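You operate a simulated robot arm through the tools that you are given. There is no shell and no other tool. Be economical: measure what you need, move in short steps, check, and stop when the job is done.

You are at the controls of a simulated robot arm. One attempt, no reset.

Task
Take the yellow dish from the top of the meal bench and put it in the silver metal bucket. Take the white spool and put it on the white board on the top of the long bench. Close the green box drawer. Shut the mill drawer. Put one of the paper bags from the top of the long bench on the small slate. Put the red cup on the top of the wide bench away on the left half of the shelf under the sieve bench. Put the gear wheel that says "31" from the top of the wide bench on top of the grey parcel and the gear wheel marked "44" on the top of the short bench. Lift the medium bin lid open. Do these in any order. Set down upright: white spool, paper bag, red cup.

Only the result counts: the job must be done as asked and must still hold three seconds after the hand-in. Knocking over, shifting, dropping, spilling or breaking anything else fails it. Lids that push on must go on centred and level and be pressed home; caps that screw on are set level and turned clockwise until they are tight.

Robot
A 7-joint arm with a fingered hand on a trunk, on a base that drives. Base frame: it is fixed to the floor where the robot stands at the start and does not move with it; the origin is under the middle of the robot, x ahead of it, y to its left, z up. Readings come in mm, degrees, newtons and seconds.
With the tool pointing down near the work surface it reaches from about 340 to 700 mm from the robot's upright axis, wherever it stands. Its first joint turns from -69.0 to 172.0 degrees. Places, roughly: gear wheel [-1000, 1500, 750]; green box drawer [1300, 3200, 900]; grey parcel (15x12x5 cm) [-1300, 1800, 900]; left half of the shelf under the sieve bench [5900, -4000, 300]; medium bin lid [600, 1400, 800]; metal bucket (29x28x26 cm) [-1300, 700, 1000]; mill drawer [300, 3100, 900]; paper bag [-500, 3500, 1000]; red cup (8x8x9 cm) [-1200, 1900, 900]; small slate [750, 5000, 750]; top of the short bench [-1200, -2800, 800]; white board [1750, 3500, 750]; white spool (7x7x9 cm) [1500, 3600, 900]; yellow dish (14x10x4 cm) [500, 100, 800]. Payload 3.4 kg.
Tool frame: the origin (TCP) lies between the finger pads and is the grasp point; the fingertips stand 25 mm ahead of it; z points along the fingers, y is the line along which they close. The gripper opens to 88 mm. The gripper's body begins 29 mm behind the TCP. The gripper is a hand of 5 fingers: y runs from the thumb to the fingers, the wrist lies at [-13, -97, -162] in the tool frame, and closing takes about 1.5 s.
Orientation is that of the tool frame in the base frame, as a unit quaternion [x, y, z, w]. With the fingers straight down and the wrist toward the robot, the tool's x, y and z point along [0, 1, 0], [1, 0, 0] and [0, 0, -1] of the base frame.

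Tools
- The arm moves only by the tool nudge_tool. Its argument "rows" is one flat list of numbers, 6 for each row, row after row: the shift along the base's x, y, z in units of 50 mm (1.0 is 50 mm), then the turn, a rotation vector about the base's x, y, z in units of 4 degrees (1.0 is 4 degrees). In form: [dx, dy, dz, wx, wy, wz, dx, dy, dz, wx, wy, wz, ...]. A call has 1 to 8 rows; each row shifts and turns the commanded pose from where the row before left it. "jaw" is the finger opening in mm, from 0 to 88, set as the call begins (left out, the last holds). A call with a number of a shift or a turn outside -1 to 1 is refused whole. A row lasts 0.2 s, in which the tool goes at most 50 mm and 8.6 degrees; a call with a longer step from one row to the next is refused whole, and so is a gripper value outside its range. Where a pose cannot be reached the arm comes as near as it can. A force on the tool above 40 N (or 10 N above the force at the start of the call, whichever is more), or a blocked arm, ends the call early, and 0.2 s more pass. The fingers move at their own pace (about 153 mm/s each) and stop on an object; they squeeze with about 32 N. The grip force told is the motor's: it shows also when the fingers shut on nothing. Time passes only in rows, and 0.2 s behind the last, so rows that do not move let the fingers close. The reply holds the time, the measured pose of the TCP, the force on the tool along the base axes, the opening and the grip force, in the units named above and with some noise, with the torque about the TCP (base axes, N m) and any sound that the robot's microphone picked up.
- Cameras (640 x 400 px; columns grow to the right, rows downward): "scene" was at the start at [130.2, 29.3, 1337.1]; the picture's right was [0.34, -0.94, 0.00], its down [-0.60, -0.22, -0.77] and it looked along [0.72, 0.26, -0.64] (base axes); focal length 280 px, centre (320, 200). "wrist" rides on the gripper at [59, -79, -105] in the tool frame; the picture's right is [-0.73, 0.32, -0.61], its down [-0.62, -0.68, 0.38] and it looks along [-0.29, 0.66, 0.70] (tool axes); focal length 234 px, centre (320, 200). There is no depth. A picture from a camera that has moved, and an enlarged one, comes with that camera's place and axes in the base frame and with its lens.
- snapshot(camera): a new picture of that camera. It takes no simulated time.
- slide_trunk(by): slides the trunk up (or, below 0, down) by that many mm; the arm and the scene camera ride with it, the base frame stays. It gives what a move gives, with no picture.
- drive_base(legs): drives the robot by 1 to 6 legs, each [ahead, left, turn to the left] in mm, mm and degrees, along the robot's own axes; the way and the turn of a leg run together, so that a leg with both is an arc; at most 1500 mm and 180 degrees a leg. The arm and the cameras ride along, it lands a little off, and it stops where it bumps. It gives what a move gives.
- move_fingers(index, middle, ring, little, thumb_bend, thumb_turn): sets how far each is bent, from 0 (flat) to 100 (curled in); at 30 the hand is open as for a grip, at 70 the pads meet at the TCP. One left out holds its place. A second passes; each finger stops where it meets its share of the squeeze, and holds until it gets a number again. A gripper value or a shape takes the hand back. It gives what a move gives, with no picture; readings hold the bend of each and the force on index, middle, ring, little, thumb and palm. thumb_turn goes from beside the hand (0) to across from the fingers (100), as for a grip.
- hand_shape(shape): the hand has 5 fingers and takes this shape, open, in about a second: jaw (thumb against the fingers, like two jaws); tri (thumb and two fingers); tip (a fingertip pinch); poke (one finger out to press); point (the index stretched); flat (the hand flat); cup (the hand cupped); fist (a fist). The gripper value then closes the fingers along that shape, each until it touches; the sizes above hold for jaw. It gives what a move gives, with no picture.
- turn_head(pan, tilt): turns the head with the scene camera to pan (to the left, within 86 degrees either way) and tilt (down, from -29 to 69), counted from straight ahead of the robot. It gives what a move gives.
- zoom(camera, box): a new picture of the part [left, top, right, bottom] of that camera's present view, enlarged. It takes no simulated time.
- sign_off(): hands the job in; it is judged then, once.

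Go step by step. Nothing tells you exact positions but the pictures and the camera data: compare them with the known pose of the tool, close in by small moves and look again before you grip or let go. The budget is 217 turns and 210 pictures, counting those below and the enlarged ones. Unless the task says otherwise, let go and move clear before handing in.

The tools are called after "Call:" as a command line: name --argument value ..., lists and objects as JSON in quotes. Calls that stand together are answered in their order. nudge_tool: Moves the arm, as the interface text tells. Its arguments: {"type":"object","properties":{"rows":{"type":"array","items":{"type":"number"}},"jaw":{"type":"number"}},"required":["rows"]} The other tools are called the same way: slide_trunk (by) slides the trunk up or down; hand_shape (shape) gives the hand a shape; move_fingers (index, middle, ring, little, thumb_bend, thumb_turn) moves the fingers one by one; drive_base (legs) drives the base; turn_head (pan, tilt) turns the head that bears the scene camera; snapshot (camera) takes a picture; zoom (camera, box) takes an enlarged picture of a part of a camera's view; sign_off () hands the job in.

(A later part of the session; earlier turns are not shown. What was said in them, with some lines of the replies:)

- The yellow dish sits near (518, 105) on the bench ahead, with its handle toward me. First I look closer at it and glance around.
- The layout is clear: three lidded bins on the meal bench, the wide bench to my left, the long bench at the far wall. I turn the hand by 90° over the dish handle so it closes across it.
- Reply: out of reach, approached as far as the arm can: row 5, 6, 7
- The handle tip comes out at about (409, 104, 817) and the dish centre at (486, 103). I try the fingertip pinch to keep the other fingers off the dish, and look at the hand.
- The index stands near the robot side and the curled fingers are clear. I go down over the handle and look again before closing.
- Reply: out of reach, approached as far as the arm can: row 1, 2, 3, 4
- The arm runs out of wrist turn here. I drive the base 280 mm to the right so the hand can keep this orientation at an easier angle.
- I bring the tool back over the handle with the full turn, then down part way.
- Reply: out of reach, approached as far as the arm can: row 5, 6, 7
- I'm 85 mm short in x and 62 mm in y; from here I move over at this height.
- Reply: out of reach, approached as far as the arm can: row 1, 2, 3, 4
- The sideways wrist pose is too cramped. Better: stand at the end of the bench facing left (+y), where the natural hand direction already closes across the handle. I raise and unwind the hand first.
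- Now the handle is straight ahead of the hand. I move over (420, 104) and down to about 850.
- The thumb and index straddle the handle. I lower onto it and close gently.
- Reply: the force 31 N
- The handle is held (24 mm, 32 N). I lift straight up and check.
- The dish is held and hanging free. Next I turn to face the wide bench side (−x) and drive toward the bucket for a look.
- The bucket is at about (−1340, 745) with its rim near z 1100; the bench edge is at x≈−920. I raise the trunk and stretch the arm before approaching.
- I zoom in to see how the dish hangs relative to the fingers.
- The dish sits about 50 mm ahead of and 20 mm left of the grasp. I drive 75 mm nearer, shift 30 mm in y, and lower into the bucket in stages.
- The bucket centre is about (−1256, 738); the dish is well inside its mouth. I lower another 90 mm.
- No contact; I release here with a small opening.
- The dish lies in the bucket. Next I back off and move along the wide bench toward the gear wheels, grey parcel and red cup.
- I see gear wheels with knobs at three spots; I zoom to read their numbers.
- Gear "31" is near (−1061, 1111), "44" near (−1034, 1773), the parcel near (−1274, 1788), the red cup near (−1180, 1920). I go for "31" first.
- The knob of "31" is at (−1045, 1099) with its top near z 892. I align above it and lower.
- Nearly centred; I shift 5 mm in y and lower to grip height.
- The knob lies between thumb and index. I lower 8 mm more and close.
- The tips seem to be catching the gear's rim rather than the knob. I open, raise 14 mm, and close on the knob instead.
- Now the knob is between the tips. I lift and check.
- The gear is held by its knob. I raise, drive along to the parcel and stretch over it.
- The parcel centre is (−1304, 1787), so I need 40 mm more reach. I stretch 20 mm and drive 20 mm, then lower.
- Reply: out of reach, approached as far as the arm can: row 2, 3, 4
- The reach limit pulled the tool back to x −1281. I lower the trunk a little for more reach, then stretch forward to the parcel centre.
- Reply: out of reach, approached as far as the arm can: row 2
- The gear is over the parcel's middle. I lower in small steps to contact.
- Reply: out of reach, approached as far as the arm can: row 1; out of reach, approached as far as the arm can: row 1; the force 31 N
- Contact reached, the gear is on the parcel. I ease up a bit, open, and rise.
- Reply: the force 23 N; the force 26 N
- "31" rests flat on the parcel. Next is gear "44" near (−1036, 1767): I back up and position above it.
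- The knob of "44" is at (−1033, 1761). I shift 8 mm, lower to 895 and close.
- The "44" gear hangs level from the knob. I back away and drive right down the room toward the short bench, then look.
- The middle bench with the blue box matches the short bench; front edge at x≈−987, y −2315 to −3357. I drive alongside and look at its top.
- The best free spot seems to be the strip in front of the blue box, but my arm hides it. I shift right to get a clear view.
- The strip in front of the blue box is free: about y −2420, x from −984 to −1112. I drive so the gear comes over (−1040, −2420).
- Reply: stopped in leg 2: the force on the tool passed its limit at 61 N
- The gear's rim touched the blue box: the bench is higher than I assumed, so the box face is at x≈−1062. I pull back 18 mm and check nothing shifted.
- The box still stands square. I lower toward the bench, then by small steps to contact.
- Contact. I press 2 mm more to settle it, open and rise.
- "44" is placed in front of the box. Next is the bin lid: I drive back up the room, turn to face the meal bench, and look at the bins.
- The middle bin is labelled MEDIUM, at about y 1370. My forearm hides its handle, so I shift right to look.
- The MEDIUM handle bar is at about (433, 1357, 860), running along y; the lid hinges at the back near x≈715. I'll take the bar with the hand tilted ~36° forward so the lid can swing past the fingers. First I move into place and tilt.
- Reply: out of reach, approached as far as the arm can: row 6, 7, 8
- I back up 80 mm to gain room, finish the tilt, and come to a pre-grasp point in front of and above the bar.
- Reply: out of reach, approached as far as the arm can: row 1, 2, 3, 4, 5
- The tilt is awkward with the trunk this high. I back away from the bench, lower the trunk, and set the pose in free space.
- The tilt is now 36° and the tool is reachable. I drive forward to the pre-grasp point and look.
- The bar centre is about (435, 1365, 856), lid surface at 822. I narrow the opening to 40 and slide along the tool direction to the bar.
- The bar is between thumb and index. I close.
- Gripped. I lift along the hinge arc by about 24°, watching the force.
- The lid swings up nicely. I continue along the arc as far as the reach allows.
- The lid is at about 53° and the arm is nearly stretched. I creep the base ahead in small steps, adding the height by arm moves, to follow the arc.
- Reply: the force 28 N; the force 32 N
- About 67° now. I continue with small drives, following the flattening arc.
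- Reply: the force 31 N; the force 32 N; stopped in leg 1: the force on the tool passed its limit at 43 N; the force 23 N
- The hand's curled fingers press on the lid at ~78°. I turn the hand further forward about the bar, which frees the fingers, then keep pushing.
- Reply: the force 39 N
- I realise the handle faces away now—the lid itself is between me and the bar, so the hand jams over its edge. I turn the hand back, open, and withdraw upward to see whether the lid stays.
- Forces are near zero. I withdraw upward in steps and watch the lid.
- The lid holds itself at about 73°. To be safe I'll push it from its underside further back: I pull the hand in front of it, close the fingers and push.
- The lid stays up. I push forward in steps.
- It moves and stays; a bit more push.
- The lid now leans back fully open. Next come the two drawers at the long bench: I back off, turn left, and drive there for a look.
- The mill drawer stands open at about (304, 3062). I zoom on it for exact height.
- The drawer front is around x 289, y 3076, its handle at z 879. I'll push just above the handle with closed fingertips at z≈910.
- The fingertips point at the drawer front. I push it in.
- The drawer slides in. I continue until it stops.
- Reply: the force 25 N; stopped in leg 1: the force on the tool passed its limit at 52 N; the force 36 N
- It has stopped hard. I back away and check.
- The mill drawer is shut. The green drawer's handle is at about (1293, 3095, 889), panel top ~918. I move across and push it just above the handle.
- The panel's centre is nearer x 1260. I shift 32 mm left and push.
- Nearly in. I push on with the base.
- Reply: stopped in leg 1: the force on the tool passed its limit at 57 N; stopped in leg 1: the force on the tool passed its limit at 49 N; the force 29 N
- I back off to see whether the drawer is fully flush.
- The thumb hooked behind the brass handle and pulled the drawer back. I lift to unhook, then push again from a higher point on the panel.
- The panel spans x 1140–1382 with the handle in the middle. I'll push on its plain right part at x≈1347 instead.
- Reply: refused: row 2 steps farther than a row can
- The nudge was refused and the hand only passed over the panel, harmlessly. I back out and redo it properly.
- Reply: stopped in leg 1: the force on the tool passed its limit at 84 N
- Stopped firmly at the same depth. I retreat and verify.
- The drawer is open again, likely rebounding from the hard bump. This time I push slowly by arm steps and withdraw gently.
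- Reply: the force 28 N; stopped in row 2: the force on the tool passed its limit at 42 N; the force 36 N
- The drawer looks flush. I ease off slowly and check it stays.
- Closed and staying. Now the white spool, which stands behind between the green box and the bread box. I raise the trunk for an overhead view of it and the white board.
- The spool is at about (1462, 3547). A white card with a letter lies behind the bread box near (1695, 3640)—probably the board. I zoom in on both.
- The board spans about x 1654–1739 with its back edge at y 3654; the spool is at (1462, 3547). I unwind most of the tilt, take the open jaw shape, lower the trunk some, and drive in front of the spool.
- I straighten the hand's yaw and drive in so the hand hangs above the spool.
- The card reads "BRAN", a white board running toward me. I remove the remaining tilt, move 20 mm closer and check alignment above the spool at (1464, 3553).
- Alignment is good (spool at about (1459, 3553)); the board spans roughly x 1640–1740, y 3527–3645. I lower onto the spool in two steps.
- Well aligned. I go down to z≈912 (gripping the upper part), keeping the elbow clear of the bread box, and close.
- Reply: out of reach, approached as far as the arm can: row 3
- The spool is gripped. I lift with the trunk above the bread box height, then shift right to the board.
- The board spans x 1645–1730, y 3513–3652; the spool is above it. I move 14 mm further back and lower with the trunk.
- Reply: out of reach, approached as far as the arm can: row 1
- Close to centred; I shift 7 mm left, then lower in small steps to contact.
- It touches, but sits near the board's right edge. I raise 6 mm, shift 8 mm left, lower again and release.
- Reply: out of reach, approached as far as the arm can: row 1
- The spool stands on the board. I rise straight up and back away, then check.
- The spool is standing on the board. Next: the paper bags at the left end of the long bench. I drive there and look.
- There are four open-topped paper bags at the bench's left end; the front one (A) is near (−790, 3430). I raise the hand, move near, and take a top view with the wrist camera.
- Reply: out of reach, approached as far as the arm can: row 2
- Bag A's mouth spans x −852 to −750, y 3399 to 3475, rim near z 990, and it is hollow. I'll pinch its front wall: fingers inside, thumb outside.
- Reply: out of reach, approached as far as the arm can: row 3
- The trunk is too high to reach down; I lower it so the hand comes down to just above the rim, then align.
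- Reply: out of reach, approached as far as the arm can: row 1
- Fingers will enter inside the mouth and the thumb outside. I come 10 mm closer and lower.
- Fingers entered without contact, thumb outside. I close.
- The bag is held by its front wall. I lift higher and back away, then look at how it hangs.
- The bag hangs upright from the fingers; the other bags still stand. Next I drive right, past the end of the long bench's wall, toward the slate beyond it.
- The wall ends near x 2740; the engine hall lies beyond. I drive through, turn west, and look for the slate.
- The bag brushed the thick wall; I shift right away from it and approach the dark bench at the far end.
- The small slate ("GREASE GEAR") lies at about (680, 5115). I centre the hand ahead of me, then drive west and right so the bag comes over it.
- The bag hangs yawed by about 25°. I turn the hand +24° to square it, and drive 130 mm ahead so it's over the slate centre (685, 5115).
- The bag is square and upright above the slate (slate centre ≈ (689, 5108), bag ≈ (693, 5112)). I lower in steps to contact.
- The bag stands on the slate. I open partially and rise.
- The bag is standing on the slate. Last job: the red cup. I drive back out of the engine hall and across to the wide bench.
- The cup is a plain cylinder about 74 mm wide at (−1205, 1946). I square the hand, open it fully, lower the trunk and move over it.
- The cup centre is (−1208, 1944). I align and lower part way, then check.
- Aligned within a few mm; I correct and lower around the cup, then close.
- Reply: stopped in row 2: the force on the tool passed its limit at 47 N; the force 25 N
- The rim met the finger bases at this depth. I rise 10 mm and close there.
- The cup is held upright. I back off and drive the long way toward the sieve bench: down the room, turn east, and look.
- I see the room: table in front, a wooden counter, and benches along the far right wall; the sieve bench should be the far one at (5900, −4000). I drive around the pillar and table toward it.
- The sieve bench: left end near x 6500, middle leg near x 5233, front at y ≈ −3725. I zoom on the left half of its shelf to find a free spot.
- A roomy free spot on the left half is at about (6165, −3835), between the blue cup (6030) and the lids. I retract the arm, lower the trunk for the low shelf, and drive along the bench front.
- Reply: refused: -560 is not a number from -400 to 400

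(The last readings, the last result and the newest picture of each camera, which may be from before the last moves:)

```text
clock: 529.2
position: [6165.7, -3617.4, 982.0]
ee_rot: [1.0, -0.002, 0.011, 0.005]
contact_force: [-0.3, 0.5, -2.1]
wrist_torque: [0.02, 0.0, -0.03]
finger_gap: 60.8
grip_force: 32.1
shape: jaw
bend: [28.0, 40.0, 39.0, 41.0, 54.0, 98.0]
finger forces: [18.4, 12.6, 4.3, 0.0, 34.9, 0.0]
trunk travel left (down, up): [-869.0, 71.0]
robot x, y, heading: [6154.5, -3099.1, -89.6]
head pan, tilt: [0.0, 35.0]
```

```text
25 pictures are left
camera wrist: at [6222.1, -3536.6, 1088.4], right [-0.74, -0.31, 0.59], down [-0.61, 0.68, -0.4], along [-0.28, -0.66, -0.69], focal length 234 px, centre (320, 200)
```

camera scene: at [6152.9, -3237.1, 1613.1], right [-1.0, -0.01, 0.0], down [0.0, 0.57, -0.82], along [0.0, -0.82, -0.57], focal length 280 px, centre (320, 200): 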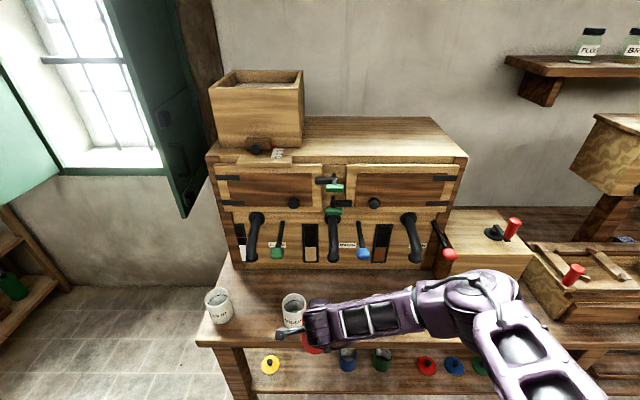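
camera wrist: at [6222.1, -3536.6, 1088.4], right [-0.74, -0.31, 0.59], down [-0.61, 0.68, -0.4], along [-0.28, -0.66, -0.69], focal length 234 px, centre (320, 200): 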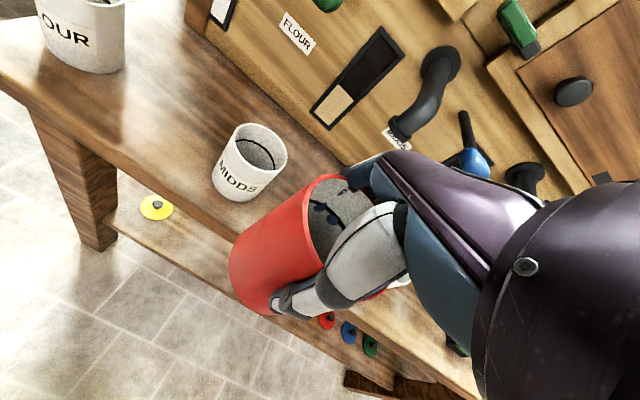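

The bench top overhangs to y ≈ −3654, so I retract the arm 90 mm and back up 60 mm before lowering the trunk.

Call:
nudge_tool --rows '[0, 0.6, 0, 0, 0, 0, 0, 0.6, 0, 0, 0, 0, 0, 0.6, 0, 0, 0, 0]'

Call:
drive_base --legs '[[-60, 0, 0]]'

Call:
slide_trunk --by -300

Call:
turn_head --pan -20 --tilt 45

Call:
snapshot --camera "scene"

```text
clock: 530.0
position: [6165.0, -3526.2, 982.9]
ee_rot: [1.0, -0.001, 0.011, 0.006]
contact_force: [1.0, 0.4, -2.7]
wrist_torque: [0.0, 0.01, 0.0]
finger_gap: 60.9
grip_force: 31.6
shape: jaw
bend: [28.0, 40.0, 39.0, 41.0, 54.0, 98.0]
finger forces: [18.3, 12.6, 4.4, 0.0, 34.9, 0.0]
trunk travel left (down, up): [-869.0, 71.0]
robot x, y, heading: [6154.2, -3097.0, -89.5]
head pan, tilt: [0.0, 35.0]
```

```text
clock: 531.0
position: [6165.6, -3467.6, 981.6]
ee_rot: [1.0, -0.002, 0.011, 0.004]
contact_force: [0.5, -0.4, -3.0]
wrist_torque: [0.0, -0.01, 0.0]
finger_gap: 60.8
grip_force: 32.0
shape: jaw
bend: [28.0, 40.0, 39.0, 41.0, 54.0, 98.0]
finger forces: [18.3, 12.5, 4.5, 0.0, 34.8, 0.0]
trunk travel left (down, up): [-869.0, 71.0]
robot x, y, heading: [6154.6, -3038.1, -89.6]
head pan, tilt: [0.0, 35.0]
```

```text
clock: 534.0
position: [6166.4, -3466.4, 683.8]
ee_rot: [1.0, -0.002, 0.012, 0.006]
contact_force: [0.4, -0.1, -2.5]
wrist_torque: [0.0, -0.04, 0.01]
finger_gap: 60.7
grip_force: 31.8
shape: jaw
bend: [28.0, 40.0, 39.0, 41.0, 54.0, 98.0]
finger forces: [18.3, 12.5, 4.5, 0.0, 34.9, 0.0]
trunk travel left (down, up): [-569.0, 371.0]
robot x, y, heading: [6152.6, -3037.9, -89.7]
head pan, tilt: [0.0, 35.0]
```

```text
clock: 534.8
position: [6165.4, -3466.5, 682.5]
ee_rot: [1.0, -0.002, 0.012, 0.006]
contact_force: [-0.2, 0.0, -1.7]
wrist_torque: [-0.02, 0.0, 0.04]
finger_gap: 61.1
grip_force: 32.7
shape: jaw
bend: [28.0, 40.0, 39.0, 41.0, 54.0, 98.0]
finger forces: [18.3, 12.7, 4.5, 0.0, 34.8, 0.0]
trunk travel left (down, up): [-569.0, 371.0]
robot x, y, heading: [6152.3, -3037.3, -89.8]
head pan, tilt: [-20.0, 45.0]
```

```text
24 pictures are left
camera scene: at [6124.9, -3165.6, 1298.3], right [-0.94, 0.34, 0.0], down [0.24, 0.67, -0.71], along [-0.24, -0.67, -0.71], focal length 280 px, centre (320, 200)
```

scene: 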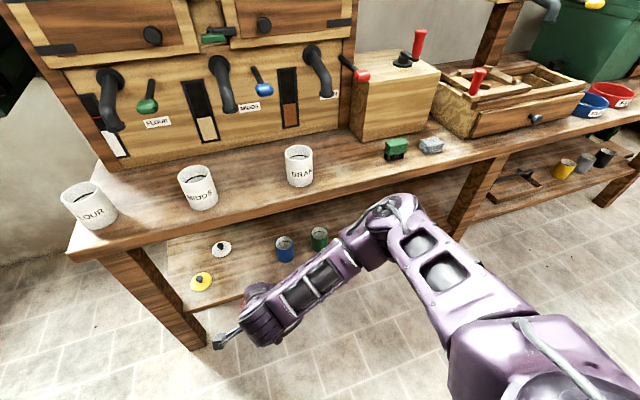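

Everything is clear. I lower another 250 mm, advance, and then reach under the bench top toward the spot.

Call:
slide_trunk --by -250

Call:
drive_base --legs '[[165, 0, 0]]'

Call:
snapshot --camera "scene"

Call:
snapshot --camera "wrist"

```text
clock: 537.4
position: [6164.7, -3466.4, 433.3]
ee_rot: [1.0, -0.002, 0.011, 0.006]
contact_force: [0.2, -0.2, -1.5]
wrist_torque: [-0.01, -0.01, 0.03]
finger_gap: 60.8
grip_force: 32.1
shape: jaw
bend: [28.0, 40.0, 39.0, 41.0, 54.0, 98.0]
finger forces: [18.2, 12.7, 4.5, 0.1, 34.7, 0.0]
trunk travel left (down, up): [-319.0, 621.0]
robot x, y, heading: [6149.4, -3037.5, -89.5]
head pan, tilt: [-20.0, 45.0]
```

```text
clock: 538.8
position: [6166.2, -3630.8, 432.5]
ee_rot: [1.0, -0.002, 0.012, 0.006]
contact_force: [0.1, -0.2, -2.2]
wrist_torque: [0.03, 0.02, -0.02]
finger_gap: 60.8
grip_force: 32.0
shape: jaw
bend: [28.0, 40.0, 39.0, 41.0, 54.0, 98.0]
finger forces: [18.2, 12.7, 4.5, 0.0, 34.7, 0.1]
trunk travel left (down, up): [-319.0, 621.0]
robot x, y, heading: [6153.5, -3204.9, -89.9]
head pan, tilt: [-20.0, 45.0]
```

```text
23 pictures are left
camera scene: at [6125.6, -3330.3, 1048.2], right [-0.94, 0.34, 0.0], down [0.24, 0.67, -0.71], along [-0.24, -0.67, -0.71], focal length 280 px, centre (320, 200)
```

scene: 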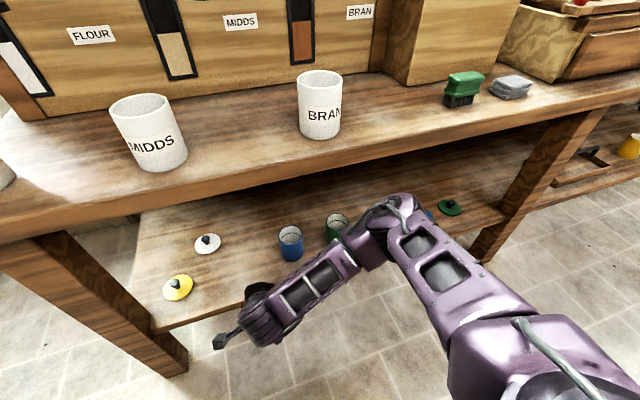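

```text
22 pictures are left
camera wrist: at [6222.5, -3550.9, 538.6], right [-0.74, -0.31, 0.59], down [-0.61, 0.68, -0.4], along [-0.28, -0.66, -0.69], focal length 234 px, centre (320, 200)
```

wrist: 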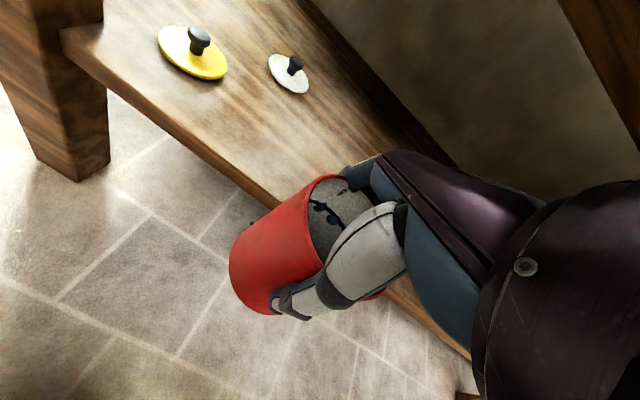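

The shelf is at z ≈ 290 and the way in is clear. I reach in 200 mm.

Call:
nudge_tool --rows '[0, -0.7, 0, 0, 0, 0, 0, -0.7, 0, 0, 0, 0, 0, -0.7, 0, 0, 0, 0, 0, -0.7, 0, 0, 0, 0, 0, -0.7, 0, 0, 0, 0, 0, -0.6, 0, 0, 0, 0]'

Call:
snapshot --camera "scene"

Call:
snapshot --camera "wrist"

```text
clock: 540.2
position: [6166.4, -3837.0, 432.3]
ee_rot: [1.0, -0.001, 0.011, 0.007]
contact_force: [-0.5, -0.4, -2.0]
wrist_torque: [0.0, 0.02, 0.01]
finger_gap: 61.1
grip_force: 31.8
shape: jaw
bend: [28.0, 40.0, 40.0, 41.0, 54.0, 98.0]
finger forces: [18.1, 12.6, 4.6, 0.0, 34.4, 0.1]
trunk travel left (down, up): [-319.0, 621.0]
robot x, y, heading: [6151.9, -3204.8, -89.7]
head pan, tilt: [-20.0, 45.0]
```

```text
21 pictures are left
camera scene: at [6125.8, -3330.1, 1048.3], right [-0.94, 0.34, 0.0], down [0.24, 0.67, -0.71], along [-0.24, -0.67, -0.71], focal length 280 px, centre (320, 200)
```

scene: 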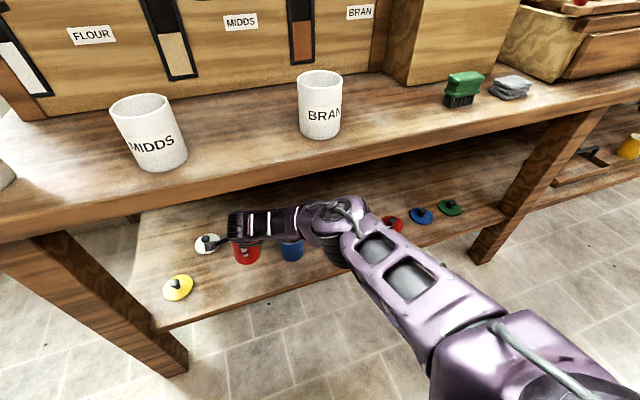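

```text
20 pictures are left
camera wrist: at [6222.6, -3755.8, 538.9], right [-0.74, -0.31, 0.59], down [-0.61, 0.68, -0.41], along [-0.28, -0.66, -0.69], focal length 234 px, centre (320, 200)
```

wrist: 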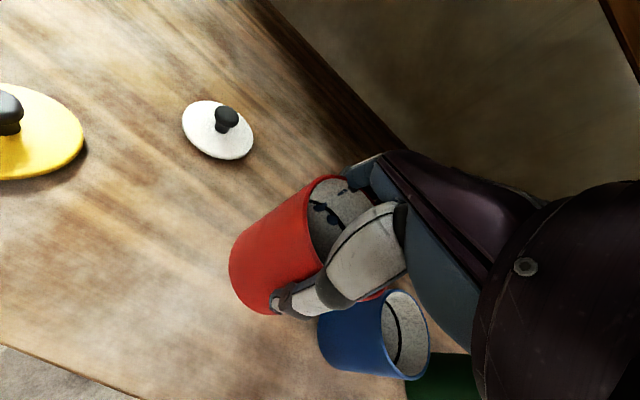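

The cup hangs over the free spot. I lower with the trunk to just above the shelf, then in small steps.

Call:
slide_trunk --by -58

Call:
slide_trunk --by -8

Call:
zoom --camera "wrist" --box '[160, 130, 440, 400]'

```text
clock: 541.2
position: [6166.1, -3835.8, 374.6]
ee_rot: [1.0, -0.001, 0.012, 0.007]
contact_force: [0.8, -0.2, -2.8]
wrist_torque: [-0.03, -0.02, 0.03]
finger_gap: 60.7
grip_force: 31.7
shape: jaw
bend: [28.0, 40.0, 40.0, 41.0, 54.0, 98.0]
finger forces: [18.0, 12.7, 4.6, 0.1, 34.4, 0.1]
trunk travel left (down, up): [-261.0, 679.0]
robot x, y, heading: [6155.3, -3201.9, -89.6]
head pan, tilt: [-20.0, 45.0]
```

```text
clock: 541.8
position: [6167.7, -3835.5, 371.6]
ee_rot: [1.0, 0.0, 0.013, 0.01]
contact_force: [2.8, 3.6, 20.4]
wrist_torque: [-0.3, 0.28, -0.06]
finger_gap: 60.4
grip_force: 31.8
shape: jaw
bend: [28.0, 40.0, 39.0, 41.0, 54.0, 97.0]
finger forces: [20.6, 12.6, 5.4, 0.1, 39.7, 0.1]
trunk travel left (down, up): [-253.0, 687.0]
robot x, y, heading: [6151.0, -3204.1, -89.5]
head pan, tilt: [-20.0, 45.0]
```

```text
1.48 times, centred on (300, 265) of wrist
camera zoom: at [6223.4, -3754.5, 476.9], right [-0.74, -0.31, 0.6], down [-0.61, 0.67, -0.41], along [-0.27, -0.67, -0.69], focal length 347 px, centre (350, 104)
```

zoom: 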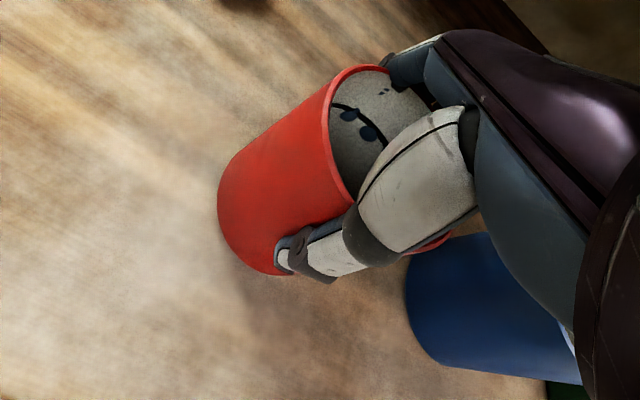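

Contact with the shelf. I ease up 4 mm and open the hand.

Call:
slide_trunk --by 4

Call:
nudge_tool --rows '[0, 0, 0, 0, 0, 0, 0, 0, 0, 0, 0, 0, 0, 0, 0, 0, 0, 0, 0, 0, 0, 0, 0, 0]' --jaw 88

Call:
slide_trunk --by 50

Call:
zoom --camera "wrist" --box '[160, 130, 440, 400]'

```text
clock: 542.3
position: [6165.3, -3835.2, 372.4]
ee_rot: [1.0, -0.001, 0.012, 0.007]
contact_force: [3.5, -0.9, 11.1]
wrist_torque: [-0.36, 0.12, 0.1]
finger_gap: 60.3
grip_force: 32.3
shape: jaw
bend: [28.0, 40.0, 39.0, 41.0, 54.0, 97.0]
finger forces: [21.9, 14.0, 5.0, 0.1, 36.8, 0.1]
trunk travel left (down, up): [-257.0, 683.0]
robot x, y, heading: [6154.3, -3202.5, -89.5]
head pan, tilt: [-20.0, 45.0]
```

```text
clock: 543.3
position: [6165.7, -3835.1, 371.6]
ee_rot: [1.0, -0.001, 0.01, 0.007]
contact_force: [3.0, 1.6, 4.7]
wrist_torque: [-0.1, 0.04, 0.02]
finger_gap: 87.8
grip_force: 0.0
shape: jaw
bend: [28.0, 30.0, 30.0, 30.0, 29.0, 97.0]
finger forces: [5.4, 0.0, 0.0, 0.1, 4.9, 0.1]
trunk travel left (down, up): [-257.0, 683.0]
robot x, y, heading: [6152.4, -3204.0, -89.5]
head pan, tilt: [-20.0, 45.0]
```

```text
clock: 544.2
position: [6165.1, -3835.1, 420.7]
ee_rot: [1.0, -0.002, 0.011, 0.005]
contact_force: [0.2, -0.7, -0.2]
wrist_torque: [0.03, -0.07, 0.0]
finger_gap: 87.8
grip_force: 0.0
shape: jaw
bend: [30.0, 30.0, 30.0, 30.0, 30.0, 97.0]
finger forces: [0.1, 0.0, 0.1, 0.0, 0.0, 0.1]
trunk travel left (down, up): [-307.0, 633.0]
robot x, y, heading: [6150.7, -3203.9, -89.6]
head pan, tilt: [-20.0, 45.0]
```

```text
1.48 times, centred on (300, 265) of wrist
camera zoom: at [6222.3, -3755.4, 526.7], right [-0.74, -0.31, 0.59], down [-0.61, 0.68, -0.4], along [-0.28, -0.66, -0.69], focal length 347 px, centre (350, 104)
```

zoom: 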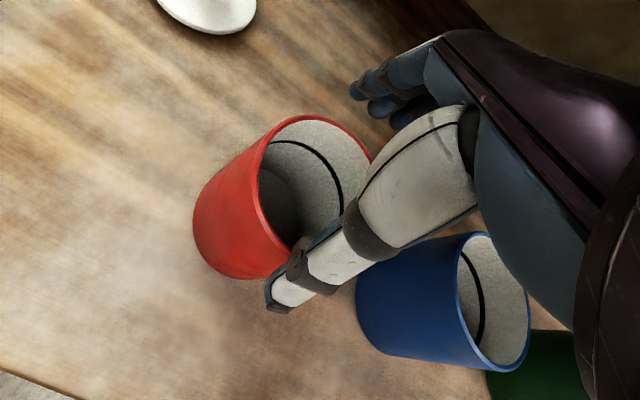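

The red cup stands free on the shelf. I rise a little more and withdraw from under the bench.

Call:
slide_trunk --by 40

Call:
nudge_tool --rows '[0, 0.7, 0, 0, 0, 0, 0, 0.7, 0, 0, 0, 0, 0, 0.7, 0, 0, 0, 0, 0, 0.7, 0, 0, 0, 0, 0, 0.7, 0, 0, 0, 0, 0, 0.6, 0, 0, 0, 0]'

Call:
drive_base --legs '[[-150, 0, 0]]'

Call:
snapshot --camera "scene"

```text
clock: 545.0
position: [6165.7, -3835.9, 460.4]
ee_rot: [1.0, -0.001, 0.011, 0.006]
contact_force: [0.3, 1.3, -0.1]
wrist_torque: [0.01, 0.01, 0.05]
finger_gap: 87.8
grip_force: 0.1
shape: jaw
bend: [30.0, 30.0, 30.0, 30.0, 30.0, 97.0]
finger forces: [0.0, 0.0, 0.1, 0.0, 0.2, 0.1]
trunk travel left (down, up): [-347.0, 593.0]
robot x, y, heading: [6154.3, -3207.1, -89.6]
head pan, tilt: [-20.0, 45.0]
```

```text
clock: 546.4
position: [6165.4, -3631.3, 462.4]
ee_rot: [1.0, -0.002, 0.012, 0.006]
contact_force: [0.8, -0.8, -0.6]
wrist_torque: [-0.01, 0.01, 0.01]
finger_gap: 88.0
grip_force: 0.1
shape: jaw
bend: [30.0, 30.0, 30.0, 30.0, 30.0, 97.0]
finger forces: [0.0, 0.0, 0.0, 0.0, 0.0, 0.0]
trunk travel left (down, up): [-347.0, 593.0]
robot x, y, heading: [6153.9, -3207.0, -89.7]
head pan, tilt: [-20.0, 45.0]
```

```text
clock: 547.8
position: [6165.8, -3482.0, 460.8]
ee_rot: [1.0, -0.003, 0.011, 0.007]
contact_force: [0.2, -0.3, 0.3]
wrist_torque: [0.01, -0.01, 0.01]
finger_gap: 87.9
grip_force: 0.1
shape: jaw
bend: [30.0, 30.0, 30.0, 30.0, 30.0, 97.0]
finger forces: [0.1, 0.0, 0.0, 0.0, 0.0, 0.0]
trunk travel left (down, up): [-347.0, 593.0]
robot x, y, heading: [6149.1, -3056.0, -90.0]
head pan, tilt: [-20.0, 45.0]
```

```text
17 pictures are left
camera scene: at [6124.9, -3179.1, 1076.4], right [-0.94, 0.34, 0.0], down [0.24, 0.67, -0.71], along [-0.24, -0.67, -0.71], focal length 280 px, centre (320, 200)
```

scene: 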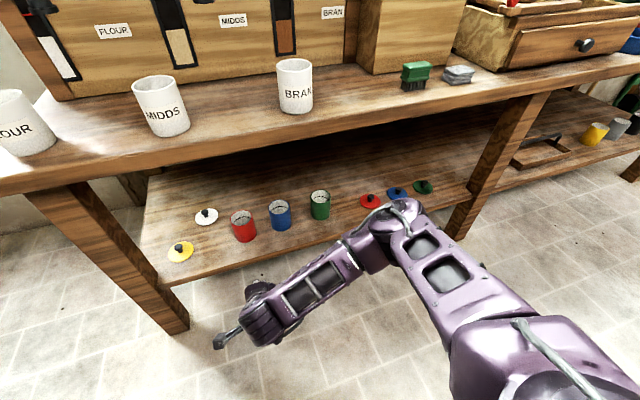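

Everything asked is in place as far as I saw, the hand is empty and clear, and I hand in.

Call:
sign_off

```text
The job is handed in.
```

I did all nine jobs and handed in. Each result showed as done when I last looked, but I didn't go back for a final check of the bin lid or the drawers.

- **Yellow dish:** it lies in the silver bucket. I let go partway down, so it dropped the last bit.
- **Gears:** "31" is flat on the grey parcel and "44" is on the short bench, in front of the blue box.
- **Medium bin lid:** it leans back fully open and stayed there after I let go.
- **Drawers:** the mill drawer and the green box drawer are both shut. The green one came open twice (once pulled by the thumb, once probably from hitting too hard), so I closed it again slowly and it held.
- **White spool:** it stands upright on the white "BRAN" board.
- **Paper bag:** it stands upright on the small slate.
- **Red cup:** it stands upright on the left half of the shelf under the sieve bench.

I bumped two things on the way:
- **Blue box:** the "44" gear hit it with about 61 N while I was placing it. It didn't look moved in the pictures, but I couldn't measure that exactly.
- **Paper bag:** it brushed the engine-hall wall lightly, with no visible harm.
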